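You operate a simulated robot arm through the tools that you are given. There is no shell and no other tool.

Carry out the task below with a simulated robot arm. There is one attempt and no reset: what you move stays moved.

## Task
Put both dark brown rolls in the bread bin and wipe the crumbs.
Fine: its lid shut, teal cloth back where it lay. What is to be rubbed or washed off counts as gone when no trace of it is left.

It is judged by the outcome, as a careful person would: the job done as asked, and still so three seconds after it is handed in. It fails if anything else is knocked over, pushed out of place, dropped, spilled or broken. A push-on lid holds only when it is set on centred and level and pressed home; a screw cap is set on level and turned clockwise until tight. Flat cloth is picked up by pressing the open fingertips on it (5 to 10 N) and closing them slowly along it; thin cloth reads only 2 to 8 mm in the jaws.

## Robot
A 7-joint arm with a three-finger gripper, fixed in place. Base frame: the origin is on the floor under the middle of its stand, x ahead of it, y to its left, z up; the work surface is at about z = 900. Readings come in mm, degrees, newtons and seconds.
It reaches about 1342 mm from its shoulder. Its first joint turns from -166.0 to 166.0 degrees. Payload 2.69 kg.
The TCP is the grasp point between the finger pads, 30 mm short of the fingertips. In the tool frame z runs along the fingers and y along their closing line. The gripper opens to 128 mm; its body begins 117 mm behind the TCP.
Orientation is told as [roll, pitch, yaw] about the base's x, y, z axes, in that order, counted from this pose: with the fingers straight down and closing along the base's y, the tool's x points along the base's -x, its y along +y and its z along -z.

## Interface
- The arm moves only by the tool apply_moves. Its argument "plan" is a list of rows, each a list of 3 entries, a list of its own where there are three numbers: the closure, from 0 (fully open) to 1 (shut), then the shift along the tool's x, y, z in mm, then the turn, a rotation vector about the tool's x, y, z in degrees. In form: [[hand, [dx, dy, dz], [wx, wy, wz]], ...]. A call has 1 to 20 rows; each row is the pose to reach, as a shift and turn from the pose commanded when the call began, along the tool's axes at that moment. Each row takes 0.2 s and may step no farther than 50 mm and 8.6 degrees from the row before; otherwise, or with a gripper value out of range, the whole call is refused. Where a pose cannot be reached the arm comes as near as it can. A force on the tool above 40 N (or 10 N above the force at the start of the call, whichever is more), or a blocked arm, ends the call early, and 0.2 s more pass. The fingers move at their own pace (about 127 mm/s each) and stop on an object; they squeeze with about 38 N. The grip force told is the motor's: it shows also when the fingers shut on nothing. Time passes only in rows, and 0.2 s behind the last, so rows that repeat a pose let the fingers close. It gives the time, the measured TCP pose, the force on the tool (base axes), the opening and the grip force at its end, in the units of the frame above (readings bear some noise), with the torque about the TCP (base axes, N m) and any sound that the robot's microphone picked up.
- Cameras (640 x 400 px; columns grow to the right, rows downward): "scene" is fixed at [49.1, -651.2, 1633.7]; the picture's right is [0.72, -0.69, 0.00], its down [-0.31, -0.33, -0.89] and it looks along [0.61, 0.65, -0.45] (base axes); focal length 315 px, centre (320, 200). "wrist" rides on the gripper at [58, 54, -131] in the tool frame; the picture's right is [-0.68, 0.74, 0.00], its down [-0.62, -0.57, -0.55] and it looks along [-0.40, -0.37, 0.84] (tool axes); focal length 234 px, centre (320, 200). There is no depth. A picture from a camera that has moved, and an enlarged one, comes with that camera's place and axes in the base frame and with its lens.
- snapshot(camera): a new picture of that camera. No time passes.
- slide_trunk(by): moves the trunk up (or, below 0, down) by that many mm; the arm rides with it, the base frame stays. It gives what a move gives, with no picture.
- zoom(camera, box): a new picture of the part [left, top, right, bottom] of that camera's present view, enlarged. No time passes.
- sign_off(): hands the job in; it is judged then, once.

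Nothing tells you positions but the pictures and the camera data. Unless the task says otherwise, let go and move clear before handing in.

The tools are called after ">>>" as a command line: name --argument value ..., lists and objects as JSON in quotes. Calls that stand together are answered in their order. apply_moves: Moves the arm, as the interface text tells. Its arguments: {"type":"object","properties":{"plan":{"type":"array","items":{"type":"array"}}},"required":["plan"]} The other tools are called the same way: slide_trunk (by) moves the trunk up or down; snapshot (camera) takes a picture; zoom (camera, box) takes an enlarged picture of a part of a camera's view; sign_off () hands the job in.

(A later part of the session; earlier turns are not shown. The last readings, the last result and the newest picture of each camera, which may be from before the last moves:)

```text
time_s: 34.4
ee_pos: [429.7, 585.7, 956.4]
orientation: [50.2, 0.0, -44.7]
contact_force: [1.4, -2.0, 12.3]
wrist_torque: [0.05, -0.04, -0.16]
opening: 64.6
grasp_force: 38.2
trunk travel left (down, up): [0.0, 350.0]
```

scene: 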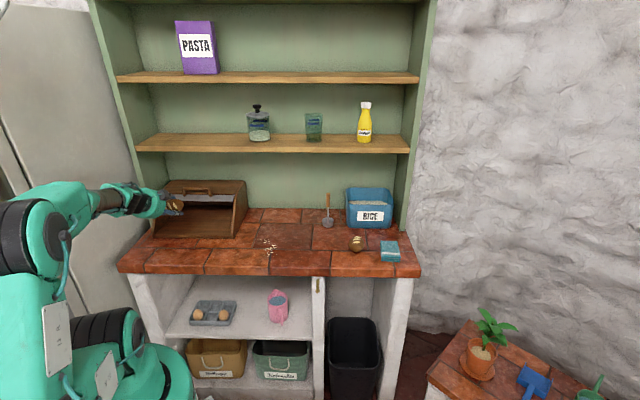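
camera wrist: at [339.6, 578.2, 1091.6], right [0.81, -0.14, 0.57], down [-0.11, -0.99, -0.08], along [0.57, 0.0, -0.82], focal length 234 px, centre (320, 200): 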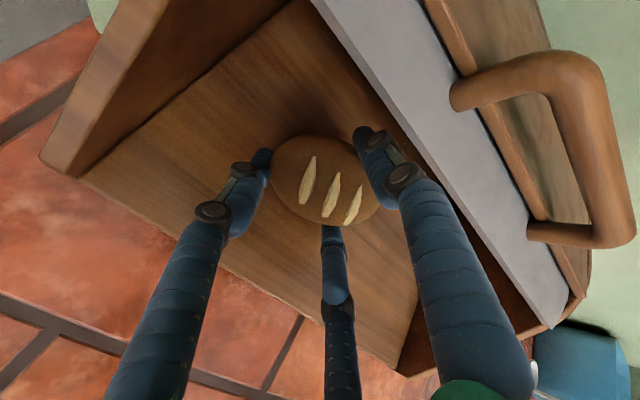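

The fingers just touch the bin floor (12 N). I'll lift a few mm and open gently to release the roll.

>>> apply_moves --plan '[[1, [0, 3, -2.6], [0, 0, 0]], [0.47, [0, 4.6, -3.9], [0, 0, 0]], [0.44, [0, 4.6, -3.9], [0, 0, 0]], [0.41, [0, 5.4, -4.5], [0, 0, 0]], [0.38, [0, 6.1, -5.1], [0, 0, 0]], [0.36, [0, 6.1, -5.1], [0, 0, 0]], [0.36, [0, 6.1, -5.1], [0, 0, 0]]]'

>>> snapshot --camera "wrist"

>>> zoom --camera "scene" --box '[150, 180, 250, 245]'

```text
time_s: 36.0
ee_pos: [428.3, 583.7, 961.9]
orientation: [50.0, -0.1, -44.8]
contact_force: [-0.3, 0.1, -0.3]
wrist_torque: [-0.02, 0.03, 0.0]
opening: 82.0
grasp_force: 0.0
trunk travel left (down, up): [0.0, 350.0]
```

```text
taken
camera wrist: at [340.0, 578.0, 1087.9], right [0.81, -0.14, 0.56], down [-0.11, -0.99, -0.08], along [0.57, 0.0, -0.82], focal length 234 px, centre (320, 200)
```

wrist: 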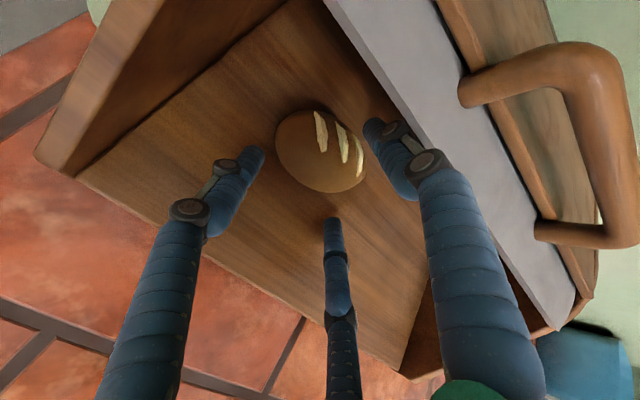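

```text
6.15 times, centred on (200, 212) of scene
camera zoom: at [49.1, -651.2, 1633.7], right [0.72, -0.69, 0.0], down [-0.31, -0.33, -0.89], along [0.61, 0.65, -0.45], focal length 1937 px, centre (1058, 123)
```

zoom: 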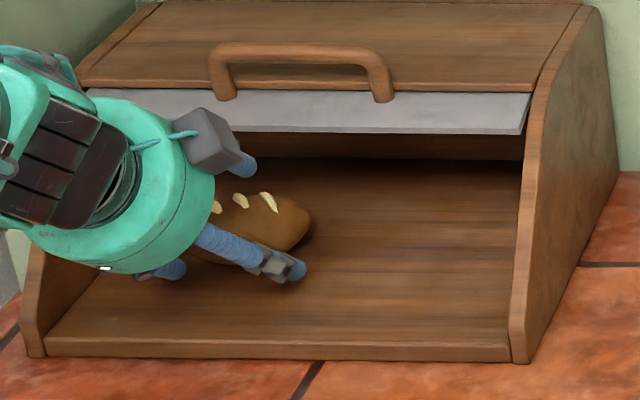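

The roll settled upright inside the bin. I'll back straight out along the finger axis.

>>> apply_moves --plan '[[0.36, [0, 0, -20], [0, 0, 0]], [0.36, [0, 0, -45], [0, 0, 0]], [0.36, [0, 0, -75], [0, 0, 0]], [0.36, [0, 0, -105], [0, 0, 0]], [0.36, [0, 0, -140], [0, 0, 0]], [0.36, [0, 0, -140], [0, 0, 0]]]'

>>> snapshot --camera "wrist"

>>> zoom --camera "scene" --box '[120, 160, 260, 260]'

```text
time_s: 37.4
ee_pos: [353.7, 509.0, 1049.0]
orientation: [50.0, -0.1, -44.7]
contact_force: [1.4, 0.4, 0.6]
wrist_torque: [-0.01, 0.02, -0.01]
opening: 81.9
grasp_force: 0.0
trunk travel left (down, up): [0.0, 350.0]
```

```text
taken
camera wrist: at [264.5, 502.5, 1175.8], right [0.81, -0.14, 0.56], down [-0.11, -0.99, -0.08], along [0.57, 0.0, -0.82], focal length 234 px, centre (320, 200)
```

wrist: 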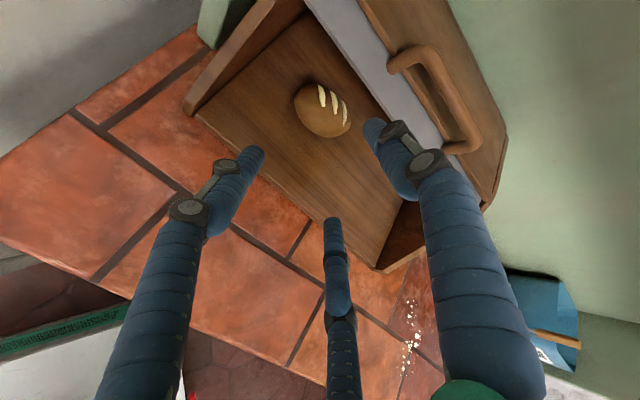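

```text
4.00 times, centred on (190, 210) of scene
camera zoom: at [49.1, -651.2, 1633.7], right [0.72, -0.69, 0.0], down [-0.31, -0.33, -0.89], along [0.61, 0.65, -0.45], focal length 1259 px, centre (840, 160)
```

zoom: 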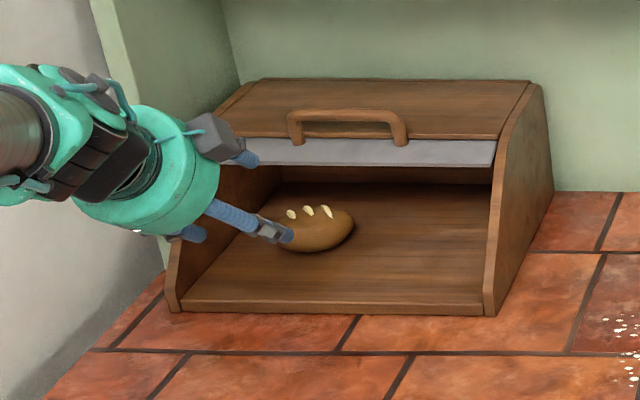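

Roll 1 is in the bin. Now I'll straighten the hand upright and raise it before heading for roll 2.

>>> apply_moves --plan '[[0.2, [-7, 4.6, -17], [7.1, 0, 0]], [0, [-14, 9.3, -34], [14.3, 0, 0]], [0, [-21, 13.9, -51], [21.4, 0, 0]], [0, [-28, 18.5, -68], [28.6, 0, 0]], [0, [-35, 23.1, -85], [35.7, 0, 0]], [0, [-42, 27.8, -102], [42.9, 0, 0]], [0, [-50, 32.4, -118.5], [50, 0, 0]], [0, [-50, 32.4, -118.5], [50, 0, 0]]]'

```text
time_s: 39.2
ee_pos: [340.2, 422.8, 1153.8]
orientation: [-0.2, -0.1, -44.8]
contact_force: [0.8, 0.3, -0.1]
wrist_torque: [-0.05, 0.01, -0.01]
opening: 127.9
grasp_force: 0.1
trunk travel left (down, up): [0.0, 350.0]
```

>>> apply_moves --plan '[[0, [-44.4, 3.2, 3.6], [0, 0, -6]], [0, [-88.8, 6.5, 7.2], [0, 0, -12]], [0, [-133.2, 9.7, 10.8], [0, 0, -18]], [0, [-177.6, 13, 14.3], [0, 0, -24]], [0, [-222, 16.2, 17.9], [0, 0, -30]], [0, [-266.4, 19.4, 21.5], [0, 0, -36]], [0, [-310.8, 22.7, 25.1], [0, 0, -42]], [0, [-355.2, 25.9, 28.7], [0, 0, -48]], [0, [-399.6, 29.2, 32.3], [0, 0, -54]], [0, [-444, 32.4, 35.9], [0, 0, -60]], [0, [-488.4, 35.6, 39.5], [0, 0, -66]], [0, [-532.8, 38.9, 43], [0, 0, -72]], [0, [-577.2, 42.1, 46.6], [0, 0, -78]], [0, [-621.6, 45.4, 50.2], [0, 0, -84]], [0, [-666, 48.6, 53.8], [0, 0, -89.8]], [0, [-666, 48.6, 53.8], [0, 0, -89.8]]]'

>>> snapshot --camera "wrist"

>>> zoom --camera "wrist" --box '[220, 60, 420, 220]'

>>> snapshot --camera "scene"

```text
time_s: 42.6
ee_pos: [847.5, -11.9, 1099.4]
orientation: [0.1, 0.1, 45.1]
contact_force: [0.5, -0.4, -1.6]
wrist_torque: [0.02, 0.06, 0.01]
opening: 127.9
grasp_force: 0.0
trunk travel left (down, up): [0.0, 350.0]
```

```text
taken
camera wrist: at [767.3, -15.8, 1230.5], right [-0.04, 1.0, 0.0], down [0.84, 0.04, 0.55], along [0.55, 0.02, -0.84], focal length 234 px, centre (320, 200)
```

wrist: 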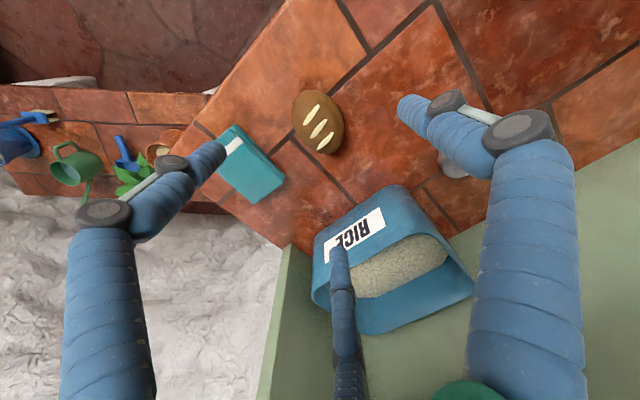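

```text
2.50 times, centred on (320, 140) of wrist
camera zoom: at [767.3, -15.8, 1230.5], right [-0.04, 1.0, 0.0], down [0.84, 0.04, 0.55], along [0.55, 0.02, -0.84], focal length 585 px, centre (320, 350)
```

zoom: 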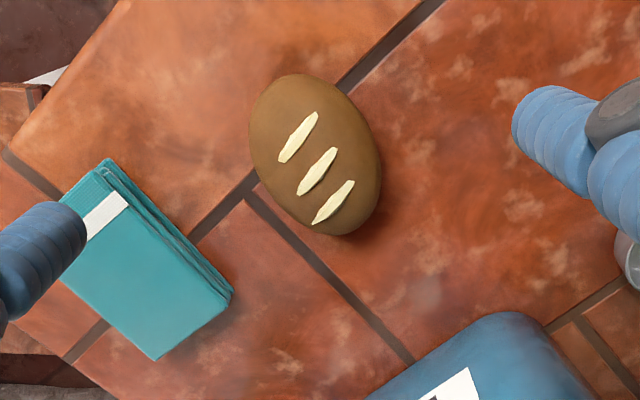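

```text
taken
```

scene: 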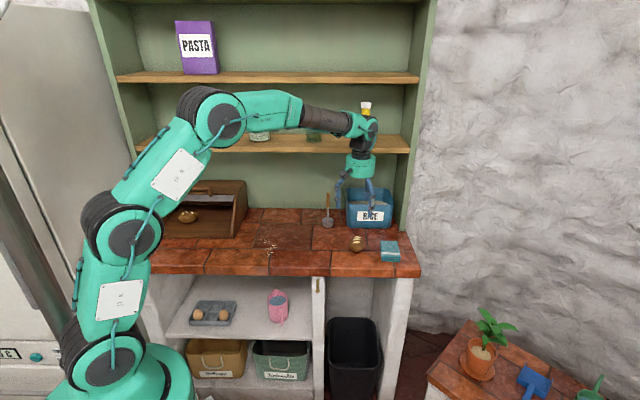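

Roll 2's centre is at about (847,-15), nearly under the hand. I'll turn 13°, descend around it and close.

>>> apply_moves --plan '[[0, [2.8, -1.4, 35], [0, 0, 6.5]], [0, [2.8, -1.4, 75], [0, 0, 13]], [0, [2.8, -1.4, 115], [0, 0, 13]], [0, [2.8, -1.4, 145], [0, 0, 13]], [0, [2.8, -1.4, 159], [0, 0, 13]], [0, [2.8, -1.4, 159], [0, 0, 13]]]'

>>> snapshot --camera "wrist"

```text
time_s: 44.0
ee_pos: [847.4, -13.4, 942.1]
orientation: [-0.1, -0.1, 32.0]
contact_force: [-0.3, 0.8, 0.0]
wrist_torque: [-0.02, 0.02, -0.02]
opening: 128.0
grasp_force: 0.0
trunk travel left (down, up): [0.0, 350.0]
```

```text
taken
camera wrist: at [767.3, 0.0, 1073.4], right [0.18, 0.98, 0.0], down [0.82, -0.15, 0.55], along [0.54, -0.1, -0.84], focal length 234 px, centre (320, 200)
```

wrist: 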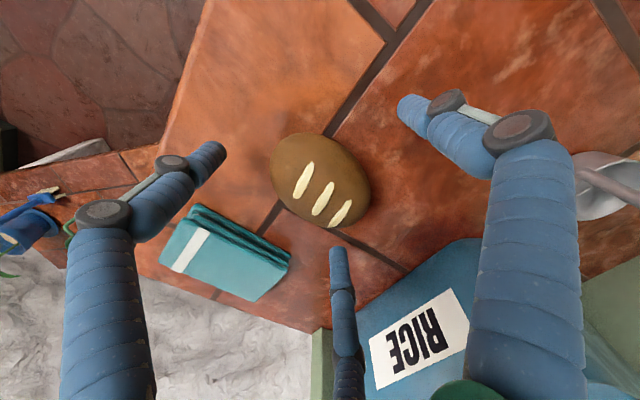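

>>> apply_moves --plan '[[0.2, [2, 0, 1], [0, 0, 0]], [0.35, [2, 0, 2], [0, 0, 0]], [0.5, [2, 0, 2], [0, 0, 0]], [0.7, [2, 0, 2], [0, 0, 0]], [1, [2, 0, 2], [0, 0, 0]], [1, [2, 0, 2], [0, 0, 0]], [1, [2, 0, 2], [0, 0, 0]]]'

>>> snapshot --camera "wrist"

```text
time_s: 45.6
ee_pos: [844.7, -15.5, 940.3]
orientation: [-0.1, 0.0, 32.0]
contact_force: [0.4, 0.2, 0.7]
wrist_torque: [0.05, -0.02, -0.01]
opening: 65.5
grasp_force: 38.1
trunk travel left (down, up): [0.0, 350.0]
```

```text
taken
camera wrist: at [765.8, -1.3, 1071.5], right [0.18, 0.98, 0.0], down [0.82, -0.15, 0.55], along [0.54, -0.1, -0.84], focal length 234 px, centre (320, 200)
```

wrist: 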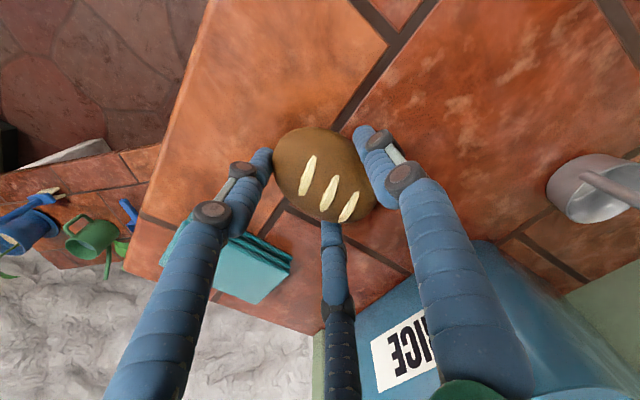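

Roll 2 is gripped. I'll lift it and carry it to the bin, to the right of the first roll.

>>> apply_moves --plan '[[1, [0, 0, -35], [0, 0, 0]], [1, [0, 0, -80], [0, 0, 0]], [1, [0, 0, -125], [0, 0, 0]], [1, [0, 0, -170], [0, 0, 0]], [1, [0, 0, -215], [0, 0, 0]], [1, [13.8, 43.9, -215], [0, 0, 5.9]], [1, [27.6, 87.8, -215], [0, 0, 11.8]], [1, [41.4, 131.7, -215], [0, 0, 17.8]], [1, [55.1, 175.6, -215], [0, 0, 23.7]], [1, [68.9, 219.5, -215], [0, 0, 29.6]], [1, [82.7, 263.4, -215], [0, 0, 35.5]], [1, [96.5, 307.3, -215], [0, 0, 41.5]], [1, [110.3, 351.1, -215], [0, 0, 47.4]], [1, [124.1, 395, -215], [0, 0, 53.3]], [1, [137.8, 438.9, -215], [0, 0, 59.2]], [1, [151.6, 482.8, -215], [0, 0, 65.2]], [1, [165.4, 526.7, -215], [0, 0, 71.1]], [1, [179.2, 570.6, -215], [0, 0, 77]], [1, [179.2, 570.6, -215], [0, 0, 77]]]'

>>> snapshot --camera "scene"

```text
time_s: 49.6
ee_pos: [388.2, 374.7, 1151.9]
orientation: [-0.1, -0.2, -45.1]
contact_force: [-1.1, 0.3, -0.3]
wrist_torque: [-0.02, -0.04, 0.01]
opening: 65.1
grasp_force: 37.9
trunk travel left (down, up): [0.0, 350.0]
```

```text
taken
```

scene: 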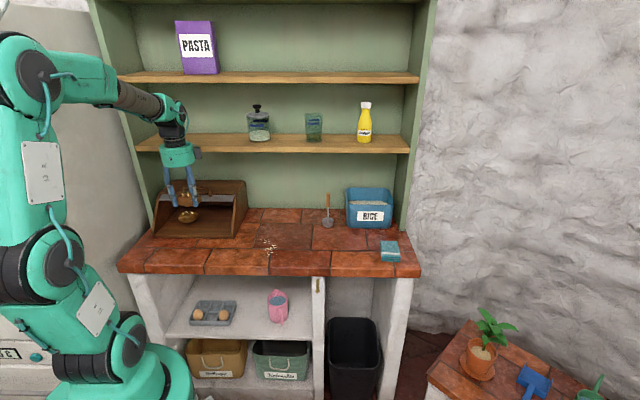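

>>> apply_moves --plan '[[1, [0, 8, 12], [-7.2, 0, 0]], [1, [0, 18, 26], [-14.4, 0, 0]], [1, [0, 28, 42], [-21.6, 0, 0]], [1, [0, 40, 58], [-28.8, 0, 0]], [1, [0, 54, 76], [-36, 0, 0]], [1, [0, 68, 92], [-43, 0, 0]], [1, [0, 82.6, 107], [-50, 0, 0]], [1, [0, 82.6, 107], [-50, 0, 0]]]'

>>> snapshot --camera "wrist"

>>> zoom --camera "scene" --box '[120, 160, 260, 260]'

```text
time_s: 51.4
ee_pos: [447.7, 432.0, 1046.3]
orientation: [49.8, -0.2, -44.9]
contact_force: [1.1, 0.5, -2.2]
wrist_torque: [-0.03, -0.01, -0.01]
opening: 65.6
grasp_force: 38.2
trunk travel left (down, up): [0.0, 350.0]
```

```text
taken
camera wrist: at [360.0, 427.3, 1171.4], right [0.81, -0.14, 0.56], down [-0.12, -0.99, -0.08], along [0.57, 0.0, -0.82], focal length 234 px, centre (320, 200)
```

wrist: 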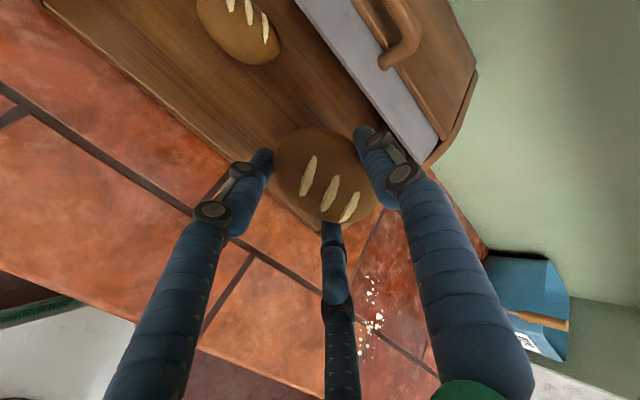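

```text
4.00 times, centred on (190, 210) of scene
camera zoom: at [49.1, -651.2, 1633.7], right [0.72, -0.69, 0.0], down [-0.31, -0.33, -0.89], along [0.61, 0.65, -0.45], focal length 1259 px, centre (840, 160)
```

zoom: 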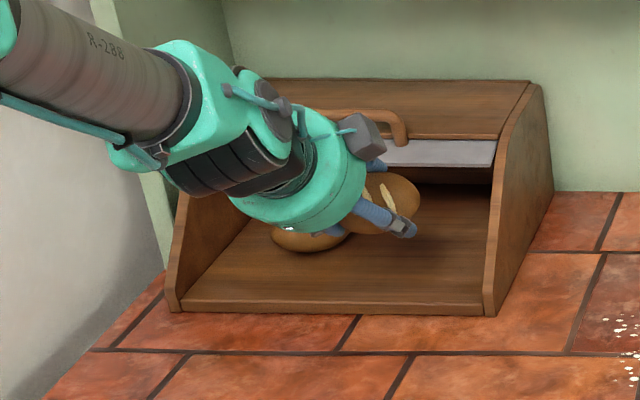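

>>> apply_moves --plan '[[1, [0, -1, 20], [0, 0, 0]], [1, [0, -1.5, 40], [0, 0, 0]], [1, [0, -1.5, 60], [0, 0, 0]], [1, [0, -1.5, 80], [0, 0, 0]], [1, [0, -1.5, 98], [0, 0, 0]], [1, [0, -1.5, 114], [0, 0, 0]], [1, [0, -1.5, 126], [0, 0, 0]]]'

>>> snapshot --camera "wrist"

>>> zoom --camera "scene" --box '[150, 180, 250, 245]'

```text
time_s: 53.0
ee_pos: [516.5, 499.2, 965.0]
orientation: [49.9, -0.2, -45.1]
contact_force: [-1.0, -0.4, 0.5]
wrist_torque: [0.04, 0.03, -0.01]
opening: 65.4
grasp_force: 38.4
trunk travel left (down, up): [0.0, 350.0]
```

```text
taken
camera wrist: at [426.8, 493.6, 1090.7], right [0.81, -0.14, 0.56], down [-0.12, -0.99, -0.08], along [0.57, 0.0, -0.82], focal length 234 px, centre (320, 200)
```

wrist: 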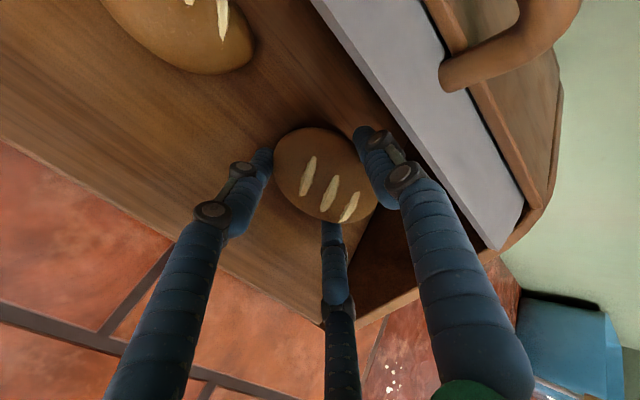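

```text
6.15 times, centred on (200, 212) of scene
camera zoom: at [49.1, -651.2, 1633.7], right [0.72, -0.69, 0.0], down [-0.31, -0.33, -0.89], along [0.61, 0.65, -0.45], focal length 1937 px, centre (1058, 123)
```

zoom: 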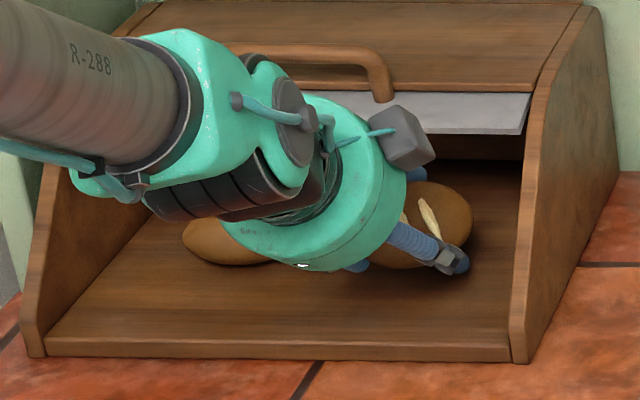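

>>> apply_moves --plan '[[1, [0, -1.5, 1.3], [0, 0, 0]], [1, [0, -3, 2.6], [0, 0, 0]], [0.47, [0, -3, 2.6], [0, 0, 0]], [0.44, [0, -3, 2.6], [0, 0, 0]], [0.41, [0, -2.2, 2], [0, 0, 0]], [0.38, [0, -1.5, 1.3], [0, 0, 0]], [0.36, [0, -1.5, 1.3], [0, 0, 0]], [0.36, [0, -1.5, 1.3], [0, 0, 0]]]'

>>> snapshot --camera "wrist"

>>> zoom --camera "scene" --box '[150, 180, 250, 245]'

```text
time_s: 54.8
ee_pos: [514.7, 499.4, 963.2]
orientation: [49.9, 0.1, -44.9]
contact_force: [-0.4, 0.5, -0.4]
wrist_torque: [0.0, 0.0, 0.01]
opening: 81.4
grasp_force: 0.1
trunk travel left (down, up): [0.0, 350.0]
```

```text
taken
camera wrist: at [426.0, 493.9, 1088.3], right [0.81, -0.14, 0.56], down [-0.12, -0.99, -0.08], along [0.57, 0.0, -0.82], focal length 234 px, centre (320, 200)
```

wrist: 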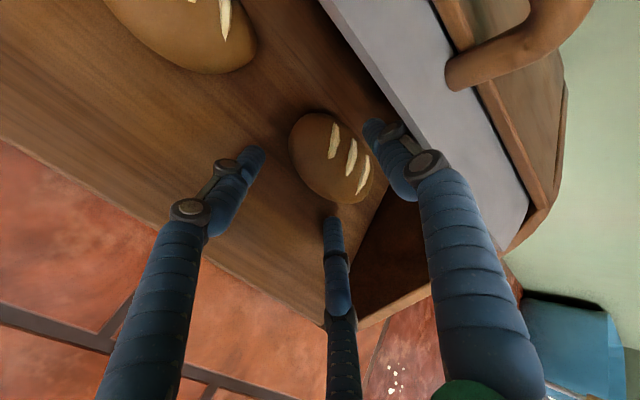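

```text
6.15 times, centred on (200, 212) of scene
camera zoom: at [49.1, -651.2, 1633.7], right [0.72, -0.69, 0.0], down [-0.31, -0.33, -0.89], along [0.61, 0.65, -0.45], focal length 1937 px, centre (1058, 123)
```

zoom: 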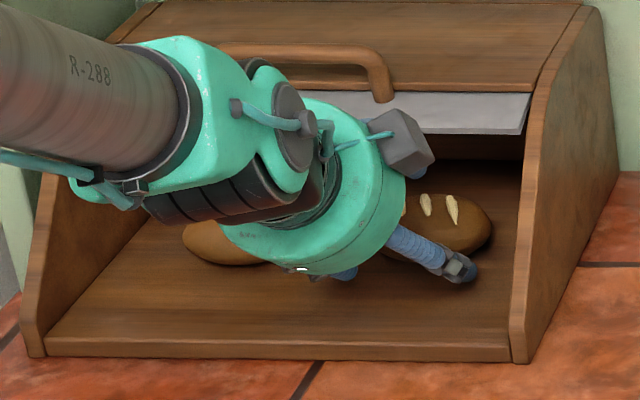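

Roll 2 is resting on the bin floor. I'll back out along the finger axis.

>>> apply_moves --plan '[[0.36, [0, 0, -20], [0, 0, 0]], [0.36, [0, 0, -45], [0, 0, 0]], [0.36, [0, 0, -75], [0, 0, 0]], [0.36, [0, 0, -105], [0, 0, 0]], [0.36, [0, 0, -145], [0, 0, 0]], [0.36, [0, 0, -180], [0, 0, 0]], [0.36, [0, 0, -180], [0, 0, 0]]]'

>>> snapshot --camera "wrist"

>>> zoom --camera "scene" --box '[120, 160, 260, 260]'

```text
time_s: 56.4
ee_pos: [419.1, 404.0, 1076.2]
orientation: [50.0, 0.0, -45.0]
contact_force: [0.1, 0.3, -0.5]
wrist_torque: [-0.01, 0.01, -0.01]
opening: 81.7
grasp_force: 0.0
trunk travel left (down, up): [0.0, 350.0]
```

```text
taken
camera wrist: at [330.0, 397.7, 1203.0], right [0.81, -0.14, 0.56], down [-0.12, -0.99, -0.08], along [0.57, 0.0, -0.82], focal length 234 px, centre (320, 200)
```

wrist: 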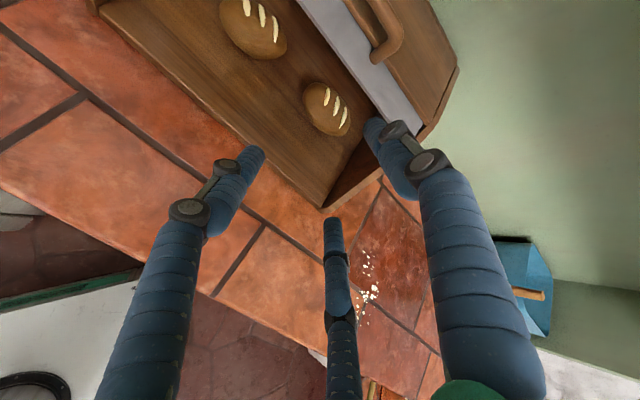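

```text
4.00 times, centred on (190, 210) of scene
camera zoom: at [49.1, -651.2, 1633.7], right [0.72, -0.69, 0.0], down [-0.31, -0.33, -0.89], along [0.61, 0.65, -0.45], focal length 1259 px, centre (840, 160)
```

zoom: 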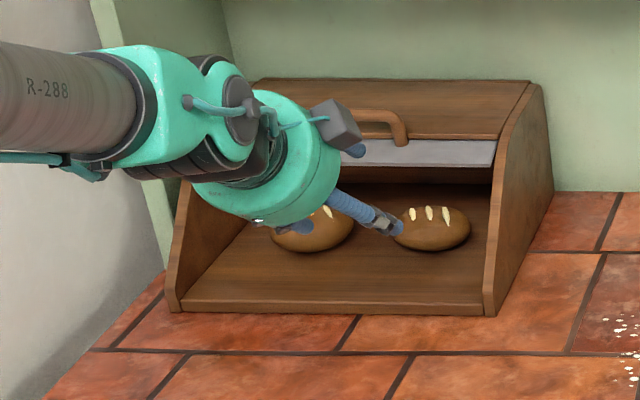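

Both rolls are in the bin. Now the lid: I'll shut the fingers to make a hook and check its shape.

>>> apply_moves --plan '[[0.7, [0, 0, 0], [0, 0, 0]], [1, [0, 0, 0], [0, 0, 0]], [1, [0, 0, 0], [0, 0, 0]], [1, [0, 0, 0], [0, 0, 0]]]'

>>> snapshot --camera "wrist"

>>> snapshot --camera "scene"

```text
time_s: 57.4
ee_pos: [419.3, 404.2, 1078.0]
orientation: [50.0, -0.1, -45.0]
contact_force: [0.6, -0.2, 0.4]
wrist_torque: [0.01, 0.0, -0.03]
opening: 2.1
grasp_force: 31.2
trunk travel left (down, up): [0.0, 350.0]
```

```text
taken
camera wrist: at [330.4, 398.1, 1202.7], right [0.81, -0.14, 0.56], down [-0.12, -0.99, -0.08], along [0.57, 0.0, -0.82], focal length 234 px, centre (320, 200)
```

wrist: 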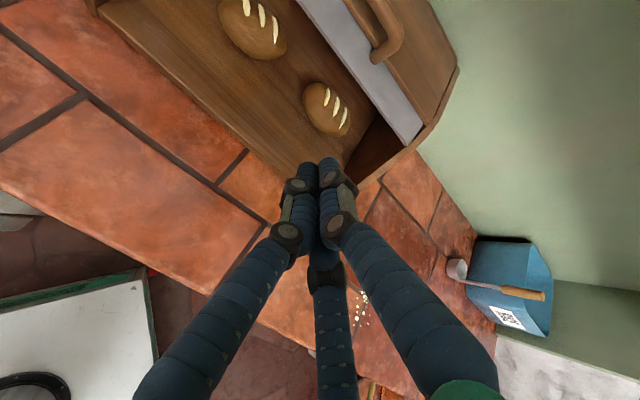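

```text
taken
```

scene: 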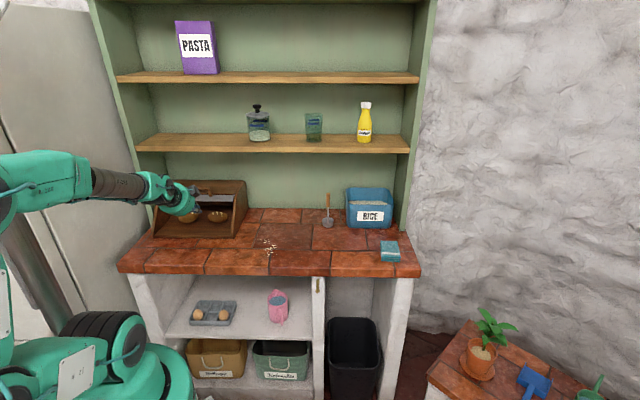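

The closed fingers make a compact hook. To keep the camera clear of the shelf edge I'll roll the hand 90° (camera underneath) while moving to a point above and in front of the handle.

>>> apply_moves --plan '[[1, [5.7, 12.9, -0.4], [0, 0, -8.2]], [1, [11.4, 25.7, -0.8], [0, 0, -16.4]], [1, [17.1, 38.6, -1.1], [0, 0, -24.5]], [1, [22.8, 51.4, -1.5], [0, 0, -32.7]], [1, [28.5, 64.3, -1.9], [0, 0, -40.9]], [1, [34.2, 77.1, -2.3], [0, 0, -49.1]], [1, [39.9, 90, -2.7], [0, 0, -57.3]], [1, [45.6, 102.8, -3], [0, 0, -65.5]], [1, [51.3, 115.7, -3.4], [0, 0, -73.6]], [1, [57, 128.5, -3.8], [0, 0, -81.8]], [1, [62.7, 141.4, -4.2], [0, 0, -90]], [1, [62.7, 141.4, -4.2], [0, 0, -90]]]'

>>> snapshot --camera "wrist"

>>> snapshot --camera "scene"

>>> zoom --camera "scene" --box '[120, 130, 260, 230]'

```text
time_s: 60.0
ee_pos: [435.7, 509.0, 1189.1]
orientation: [-0.3, -49.9, 45.2]
contact_force: [0.2, 0.6, -0.4]
wrist_torque: [0.04, -0.03, 0.01]
opening: 2.2
grasp_force: 31.2
trunk travel left (down, up): [0.0, 350.0]
```

```text
taken
camera wrist: at [298.5, 448.0, 1228.3], right [-0.21, 0.83, 0.52], down [0.38, -0.41, 0.83], along [0.9, 0.37, -0.23], focal length 234 px, centre (320, 200)
```

wrist: 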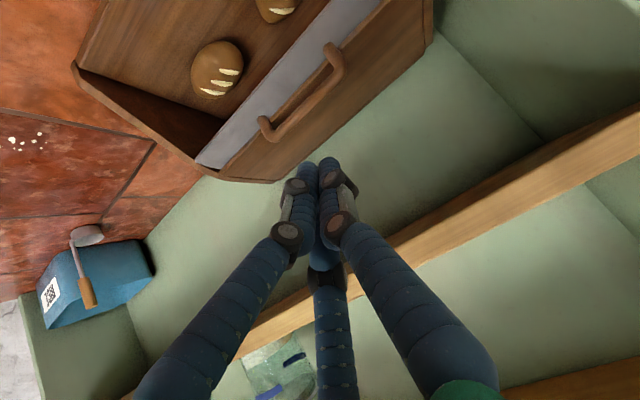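

```text
taken
```

scene: 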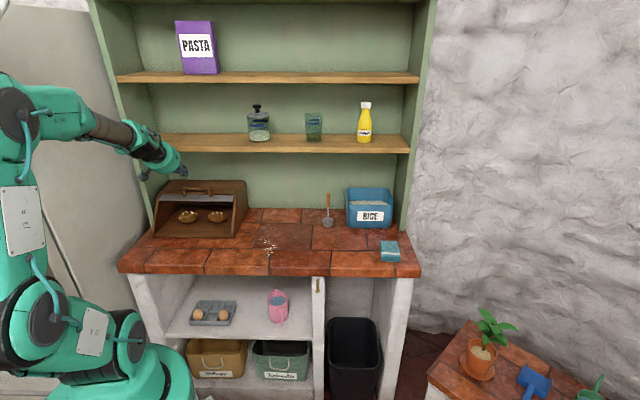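

```text
4.00 times, centred on (190, 180) of scene
camera zoom: at [49.1, -651.2, 1633.7], right [0.72, -0.69, 0.0], down [-0.31, -0.33, -0.89], along [0.61, 0.65, -0.45], focal length 1259 px, centre (840, 280)
```

zoom: 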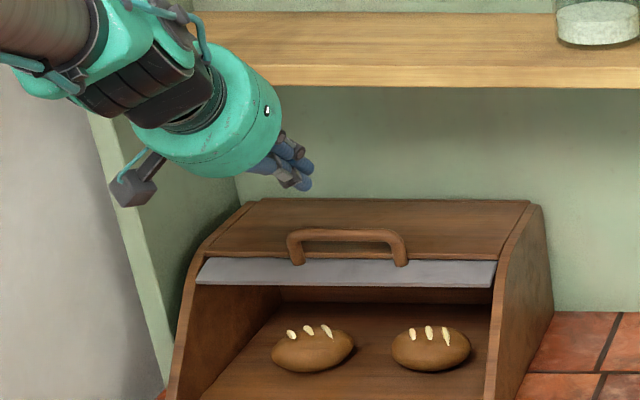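

>>> zoom --camera "wrist" --box '[220, 20, 380, 180]'

```text
2.50 times, centred on (300, 100) of wrist
camera zoom: at [298.5, 448.0, 1228.3], right [-0.21, 0.83, 0.52], down [0.38, -0.41, 0.83], along [0.9, 0.37, -0.23], focal length 585 px, centre (370, 450)
```

zoom: 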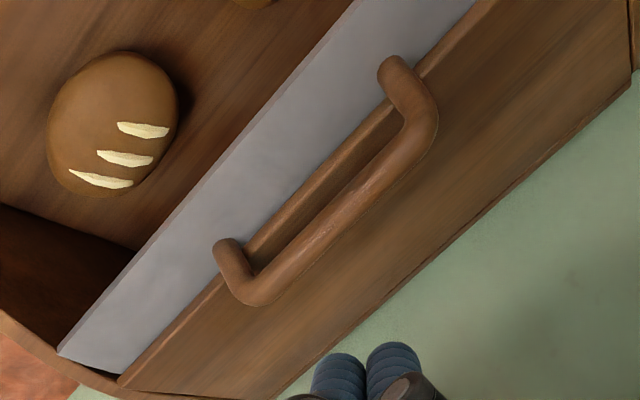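

The bar is at about w=740, z=1086, s=-55. I'll slide the hooked fingers in over it, passing roughly 10 mm above.

>>> apply_moves --plan '[[1, [-3, 3, 25], [0, 0, 0]], [1, [-3, 3, 50], [0, 0, 0]], [1, [-3, 3, 75], [0, 0, 0]], [1, [-3, 3, 95], [0, 0, 0]], [1, [-3, 3, 110], [0, 0, 0]], [1, [-3, 3, 110], [0, 0, 0]]]'

>>> snapshot --camera "wrist"

>>> zoom --camera "scene" --box '[120, 130, 260, 230]'

```text
time_s: 61.4
ee_pos: [493.8, 572.4, 1120.2]
orientation: [-0.2, -50.0, 45.1]
contact_force: [0.0, -0.6, 0.0]
wrist_torque: [0.01, 0.01, -0.04]
opening: 2.0
grasp_force: 31.4
trunk travel left (down, up): [0.0, 350.0]
```

```text
taken
camera wrist: at [358.0, 511.9, 1159.6], right [-0.21, 0.83, 0.52], down [0.38, -0.42, 0.83], along [0.9, 0.37, -0.23], focal length 234 px, centre (320, 200)
```

wrist: 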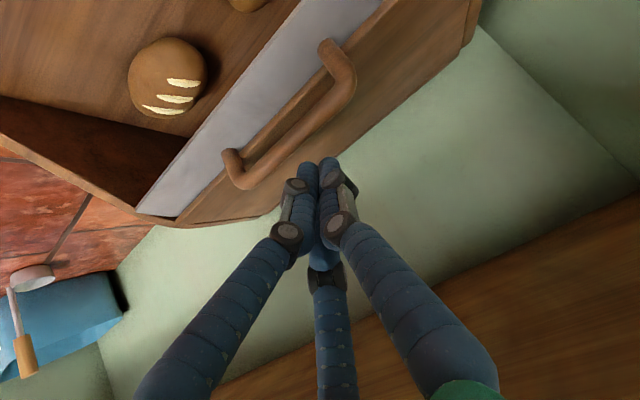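

```text
4.00 times, centred on (190, 180) of scene
camera zoom: at [49.1, -651.2, 1633.7], right [0.72, -0.69, 0.0], down [-0.31, -0.33, -0.89], along [0.61, 0.65, -0.45], focal length 1259 px, centre (840, 280)
```

zoom: 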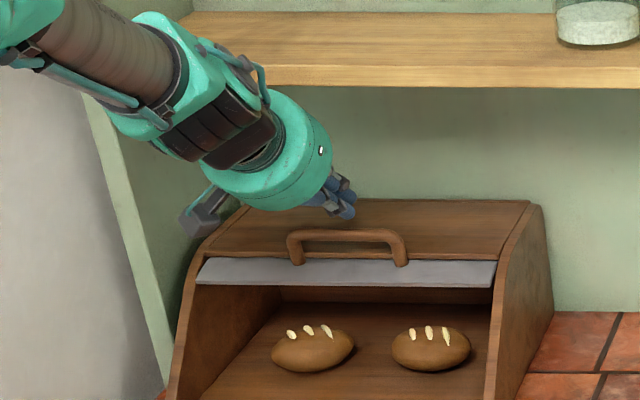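

The fingertips are just behind and above the bar. I'll press down against it and start pulling forward along the lid's arc.

>>> apply_moves --plan '[[1, [6, 0, -0.4], [0, 0, 0]], [1, [11.2, 0, -0.7], [0, 0, 0]], [1, [17, 0, -4.5], [0, 0, 0]], [1, [23.1, 0, -8.3], [0, 0, 0]], [1, [28.8, 0, -11.3], [0, 0, 0]], [1, [34.5, 0, -14.3], [0, 0, 0]]]'

>>> snapshot --camera "wrist"

>>> zoom --camera "scene" --box '[120, 140, 260, 240]'

```text
time_s: 62.8
ee_pos: [470.9, 547.1, 1103.3]
orientation: [-0.2, -49.9, 45.3]
contact_force: [0.5, 0.6, -0.4]
wrist_torque: [0.03, -0.02, 0.0]
opening: 2.3
grasp_force: 31.2
trunk travel left (down, up): [0.0, 350.0]
```

```text
taken
camera wrist: at [334.8, 487.6, 1143.4], right [-0.21, 0.83, 0.52], down [0.38, -0.42, 0.83], along [0.9, 0.37, -0.23], focal length 234 px, centre (320, 200)
```

wrist: 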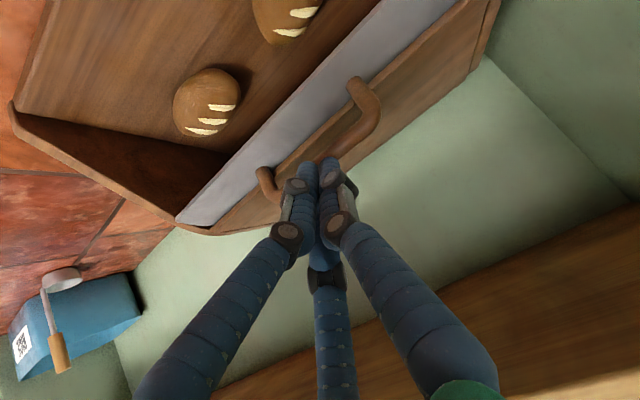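

```text
4.00 times, centred on (190, 190) of scene
camera zoom: at [49.1, -651.2, 1633.7], right [0.72, -0.69, 0.0], down [-0.31, -0.33, -0.89], along [0.61, 0.65, -0.45], focal length 1259 px, centre (840, 240)
```

zoom: 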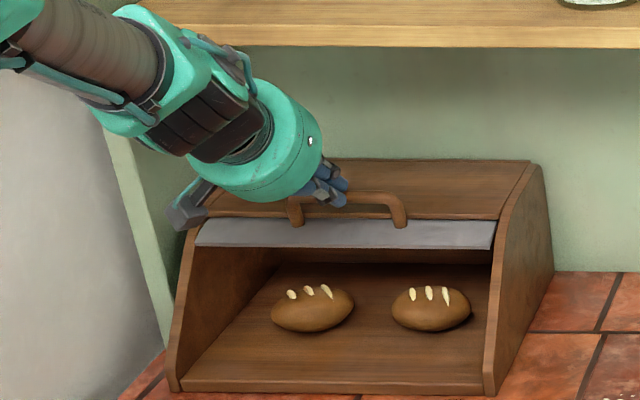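

>>> zoom --camera "wrist" --box '[230, 50, 430, 210]'

>>> zoom --camera "scene" --box '[165, 170, 225, 210]'

```text
2.50 times, centred on (330, 130) of wrist
camera zoom: at [334.8, 487.6, 1143.4], right [-0.21, 0.83, 0.52], down [0.38, -0.42, 0.83], along [0.9, 0.37, -0.23], focal length 585 px, centre (295, 375)
```

zoom: 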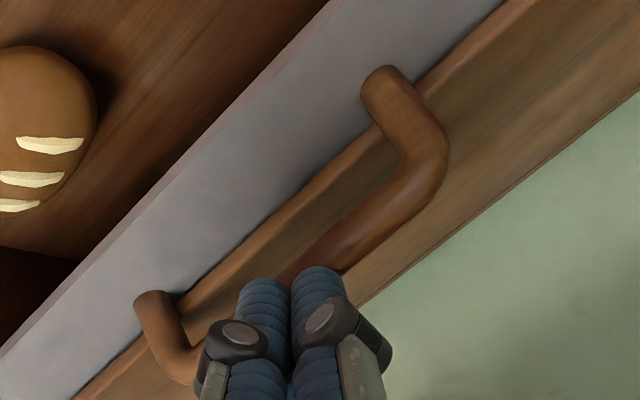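

```text
10.00 times, centred on (195, 190) of scene
camera zoom: at [49.1, -651.2, 1633.7], right [0.72, -0.69, 0.0], down [-0.31, -0.33, -0.89], along [0.61, 0.65, -0.45], focal length 3148 px, centre (1570, 300)
```

zoom: 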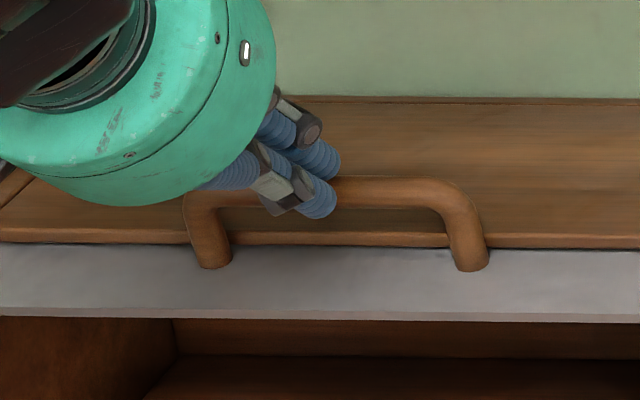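

The tips slid over the bar; it's slightly deeper and lower than I judged (about w=746, z=1078), and nothing moved. I'll lift over it again and reach about 25 mm past it this time.

>>> apply_moves --plan '[[1, [-5, 0, -12], [0, 0, 0]], [1, [-25, 3, -15], [0, 0, 0]], [1, [-42, 3, -15], [0, 0, 0]], [1, [-42, 3, 5], [0, 0, 0]], [1, [-42, 3, 31], [0, 0, 0]], [1, [-32, 3, 32], [0, 0, 0]], [1, [-32, 3, 32], [0, 0, 0]]]'

>>> zoom --camera "wrist" --box '[180, 20, 420, 220]'

>>> zoom --camera "scene" --box '[165, 170, 225, 210]'

```text
time_s: 64.4
ee_pos: [501.1, 580.8, 1106.9]
orientation: [-0.2, -49.9, 45.1]
contact_force: [0.5, 0.1, -0.9]
wrist_torque: [0.03, 0.01, -0.02]
opening: 2.1
grasp_force: 31.8
trunk travel left (down, up): [0.0, 350.0]
```

```text
2.00 times, centred on (300, 120) of wrist
camera zoom: at [365.0, 521.9, 1146.8], right [-0.21, 0.83, 0.52], down [0.38, -0.42, 0.83], along [0.9, 0.37, -0.23], focal length 468 px, centre (360, 360)
```

zoom: 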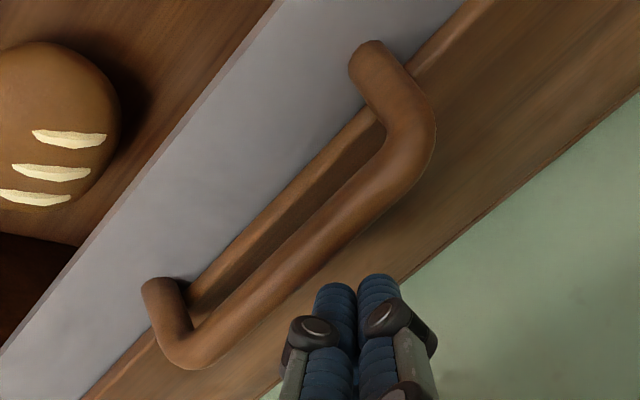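

```text
10.00 times, centred on (195, 190) of scene
camera zoom: at [49.1, -651.2, 1633.7], right [0.72, -0.69, 0.0], down [-0.31, -0.33, -0.89], along [0.61, 0.65, -0.45], focal length 3148 px, centre (1570, 300)
```

zoom: 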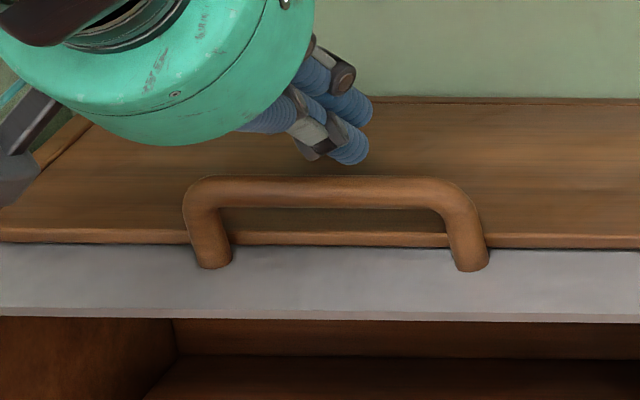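

>>> apply_moves --plan '[[1, [4, 0, 0], [0, 0, 0]], [1, [8, 0, 0], [0, 0, 0]], [1, [11, 0, 0], [0, 0, 0]], [1, [14, 0, 0], [0, 0, 0]]]'

>>> zoom --camera "wrist" --box '[180, 20, 420, 220]'

>>> zoom --camera "scene" --box '[165, 170, 225, 210]'

```text
time_s: 65.4
ee_pos: [495.4, 575.6, 1097.3]
orientation: [-0.2, -50.1, 45.2]
contact_force: [1.6, 1.2, 4.2]
wrist_torque: [0.0, -0.03, 0.0]
opening: 2.0
grasp_force: 31.1
trunk travel left (down, up): [0.0, 350.0]
```

```text
2.00 times, centred on (300, 120) of wrist
camera zoom: at [358.5, 515.0, 1136.2], right [-0.21, 0.83, 0.52], down [0.38, -0.42, 0.83], along [0.9, 0.37, -0.23], focal length 468 px, centre (360, 360)
```

zoom: 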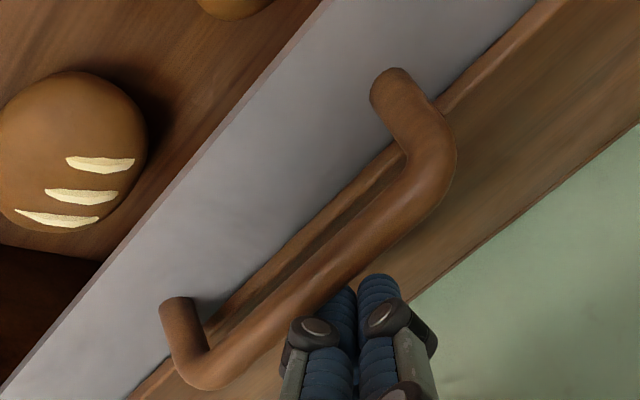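

```text
10.00 times, centred on (195, 190) of scene
camera zoom: at [49.1, -651.2, 1633.7], right [0.72, -0.69, 0.0], down [-0.31, -0.33, -0.89], along [0.61, 0.65, -0.45], focal length 3148 px, centre (1570, 300)
```

zoom: 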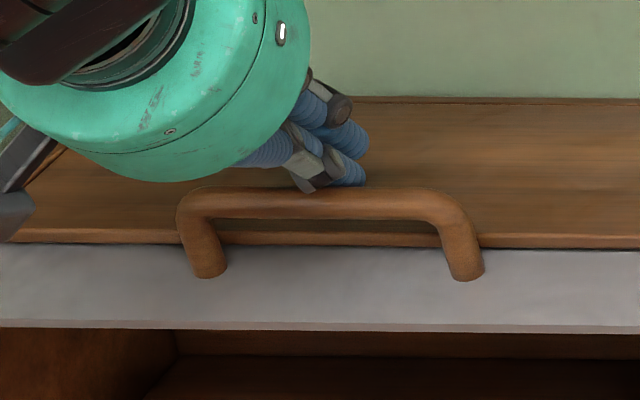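

The hook has caught: the bar and lid moved forward a few mm with about 5 N. I'll continue along the arc.

>>> apply_moves --plan '[[1, [5.5, 0, -3.5], [0, 0, 0]], [1, [10.9, 0, -7], [0, 0, 0]], [1, [16, 0, -9.5], [0, 0, 0]], [1, [21.3, 0, -12], [0, 0, 0]], [1, [27, 0, -14.5], [0, 0, 0]], [1, [32.2, 0, -16.5], [0, 0, 0]]]'

>>> snapshot --camera "wrist"

>>> zoom --camera "scene" --box '[140, 160, 260, 240]'

```text
time_s: 66.8
ee_pos: [470.5, 550.1, 1083.6]
orientation: [-0.2, -50.0, 45.2]
contact_force: [-0.1, 0.0, 5.9]
wrist_torque: [-0.07, 0.03, -0.01]
opening: 1.9
grasp_force: 31.5
trunk travel left (down, up): [0.0, 350.0]
```

```text
taken
camera wrist: at [334.7, 490.9, 1122.4], right [-0.21, 0.83, 0.52], down [0.38, -0.42, 0.83], along [0.9, 0.37, -0.23], focal length 234 px, centre (320, 200)
```

wrist: 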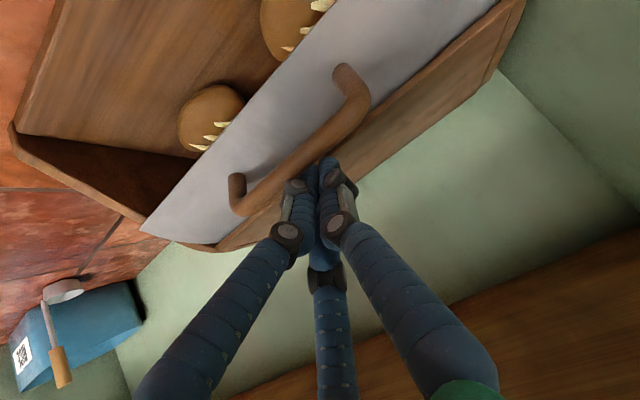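

```text
5.00 times, centred on (200, 200) of scene
camera zoom: at [49.1, -651.2, 1633.7], right [0.72, -0.69, 0.0], down [-0.31, -0.33, -0.89], along [0.61, 0.65, -0.45], focal length 1574 px, centre (920, 200)
```

zoom: 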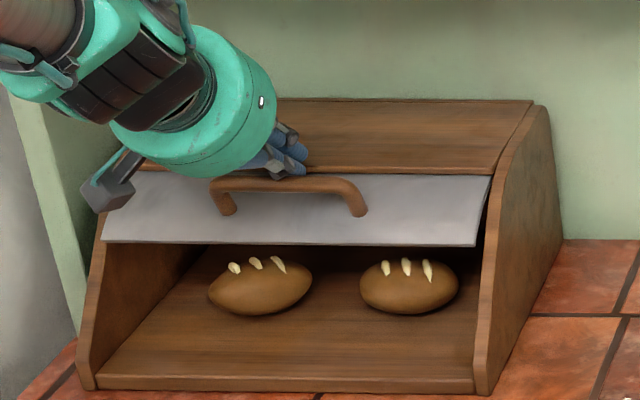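

The lid is coming down smoothly. I'll keep following the arc.

>>> apply_moves --plan '[[1, [5.6, 0, -1.8], [0, 0, 0]], [1, [11.2, 0, -3.5], [0, 0, 0]], [1, [17, 0, -5], [0, 0, 0]], [1, [22.7, 0, -6.1], [0, 0, 0]], [1, [28.5, 0, -7], [0, 0, 0]], [1, [34.4, 0, -7.7], [0, 0, 0]], [1, [40, 0, -8], [0, 0, 0]], [1, [46, 0, -8.1], [0, 0, 0]]]'

>>> snapshot --camera "wrist"

>>> zoom --camera "scene" --box '[140, 160, 260, 240]'

```text
time_s: 68.6
ee_pos: [446.0, 524.8, 1051.8]
orientation: [-0.3, -49.9, 45.1]
contact_force: [0.2, 0.2, 0.1]
wrist_torque: [-0.02, 0.02, -0.01]
opening: 2.0
grasp_force: 31.6
trunk travel left (down, up): [0.0, 350.0]
```

```text
taken
camera wrist: at [309.3, 466.0, 1091.7], right [-0.21, 0.83, 0.52], down [0.38, -0.41, 0.83], along [0.9, 0.37, -0.23], focal length 234 px, centre (320, 200)
```

wrist: 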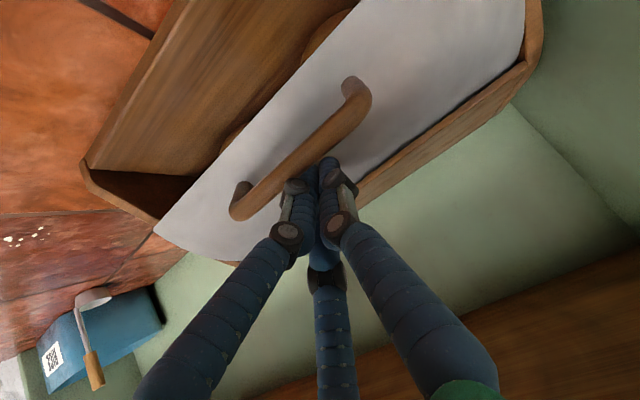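

```text
5.00 times, centred on (200, 200) of scene
camera zoom: at [49.1, -651.2, 1633.7], right [0.72, -0.69, 0.0], down [-0.31, -0.33, -0.89], along [0.61, 0.65, -0.45], focal length 1574 px, centre (920, 200)
```

zoom: 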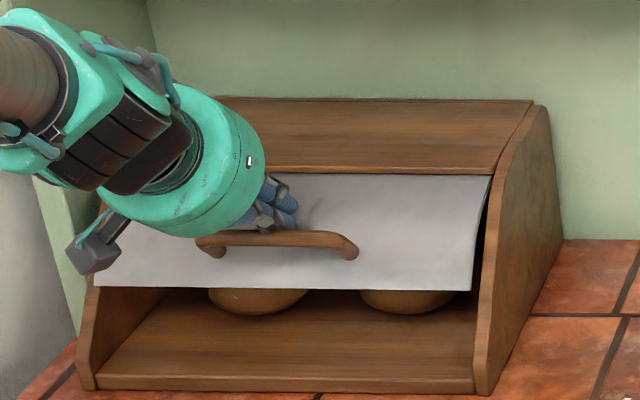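

>>> apply_moves --plan '[[1, [6, 0, -2], [0, 0, 0]], [1, [12, 0, -3.5], [0, 0, 0]], [1, [18, 0, -5], [0, 0, 0]], [1, [24, 0, -6], [0, 0, 0]]]'

>>> zoom --camera "wrist" --box '[180, 20, 420, 220]'

>>> zoom --camera "scene" --box '[140, 160, 260, 240]'

```text
time_s: 69.6
ee_pos: [431.0, 513.7, 1038.3]
orientation: [-0.2, -49.9, 45.0]
contact_force: [0.1, 0.9, 1.3]
wrist_torque: [-0.01, 0.05, 0.02]
opening: 2.2
grasp_force: 31.3
trunk travel left (down, up): [0.0, 350.0]
```

```text
2.00 times, centred on (300, 120) of wrist
camera zoom: at [295.2, 452.2, 1077.6], right [-0.21, 0.83, 0.52], down [0.38, -0.42, 0.83], along [0.9, 0.37, -0.23], focal length 468 px, centre (360, 360)
```

zoom: 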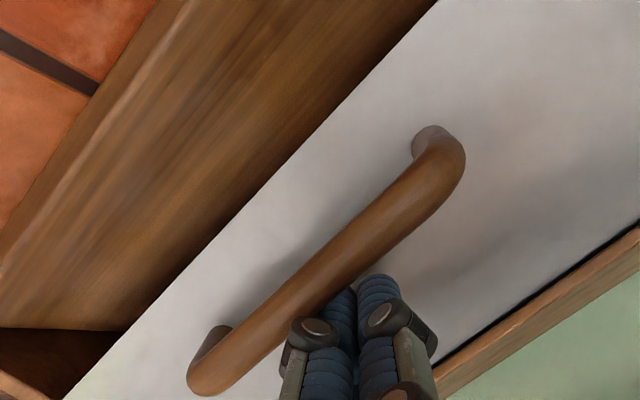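

```text
5.00 times, centred on (200, 200) of scene
camera zoom: at [49.1, -651.2, 1633.7], right [0.72, -0.69, 0.0], down [-0.31, -0.33, -0.89], along [0.61, 0.65, -0.45], focal length 1574 px, centre (920, 200)
```

zoom: 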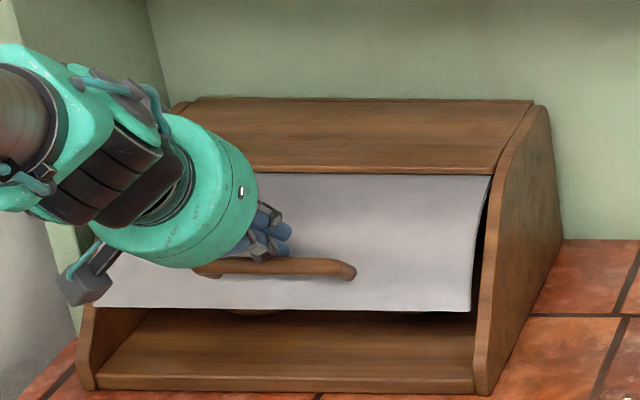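

The lid is about three-quarters down. For the last part I'll lift off, make the hand more upright, and press down on the bar from above.

>>> apply_moves --plan '[[1, [-14, 0, -3], [0, 0, 0]], [1, [-28, 0, -6], [0, 5, 0]], [1, [-26, 0, -10], [0, 13, 0]], [1, [-22, 0, -14], [0, 21, 0]], [1, [-17, 0, -18], [0, 29, 0]], [1, [-11, 0, -22.3], [0, 35, 0]], [1, [-11, 0, -22.3], [0, 35, 0]]]'

>>> snapshot --camera "wrist"

>>> zoom --camera "scene" --box '[140, 160, 260, 240]'

```text
time_s: 71.2
ee_pos: [422.5, 505.2, 1059.9]
orientation: [-0.2, -14.9, 45.1]
contact_force: [0.9, 0.6, -0.2]
wrist_torque: [0.02, 0.0, -0.02]
opening: 2.3
grasp_force: 31.6
trunk travel left (down, up): [0.0, 350.0]
```

```text
taken
camera wrist: at [320.3, 479.4, 1172.3], right [-0.06, 0.98, 0.17], down [0.72, -0.08, 0.69], along [0.69, 0.16, -0.7], focal length 234 px, centre (320, 200)
```

wrist: 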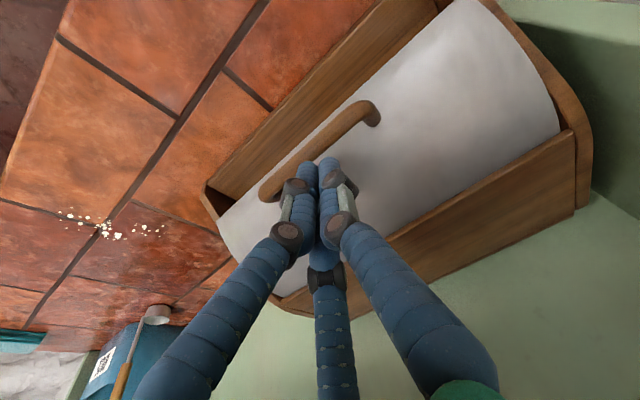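

```text
5.00 times, centred on (200, 200) of scene
camera zoom: at [49.1, -651.2, 1633.7], right [0.72, -0.69, 0.0], down [-0.31, -0.33, -0.89], along [0.61, 0.65, -0.45], focal length 1574 px, centre (920, 200)
```

zoom: 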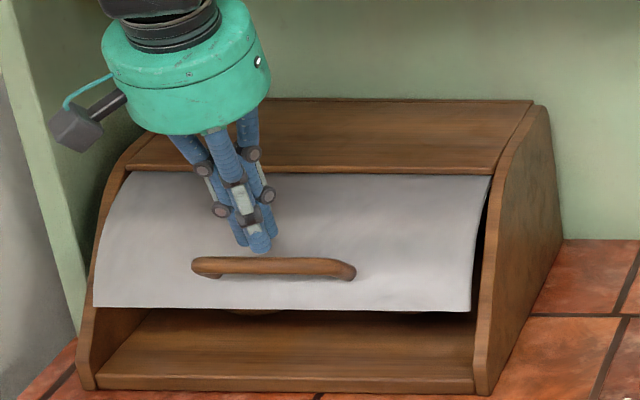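

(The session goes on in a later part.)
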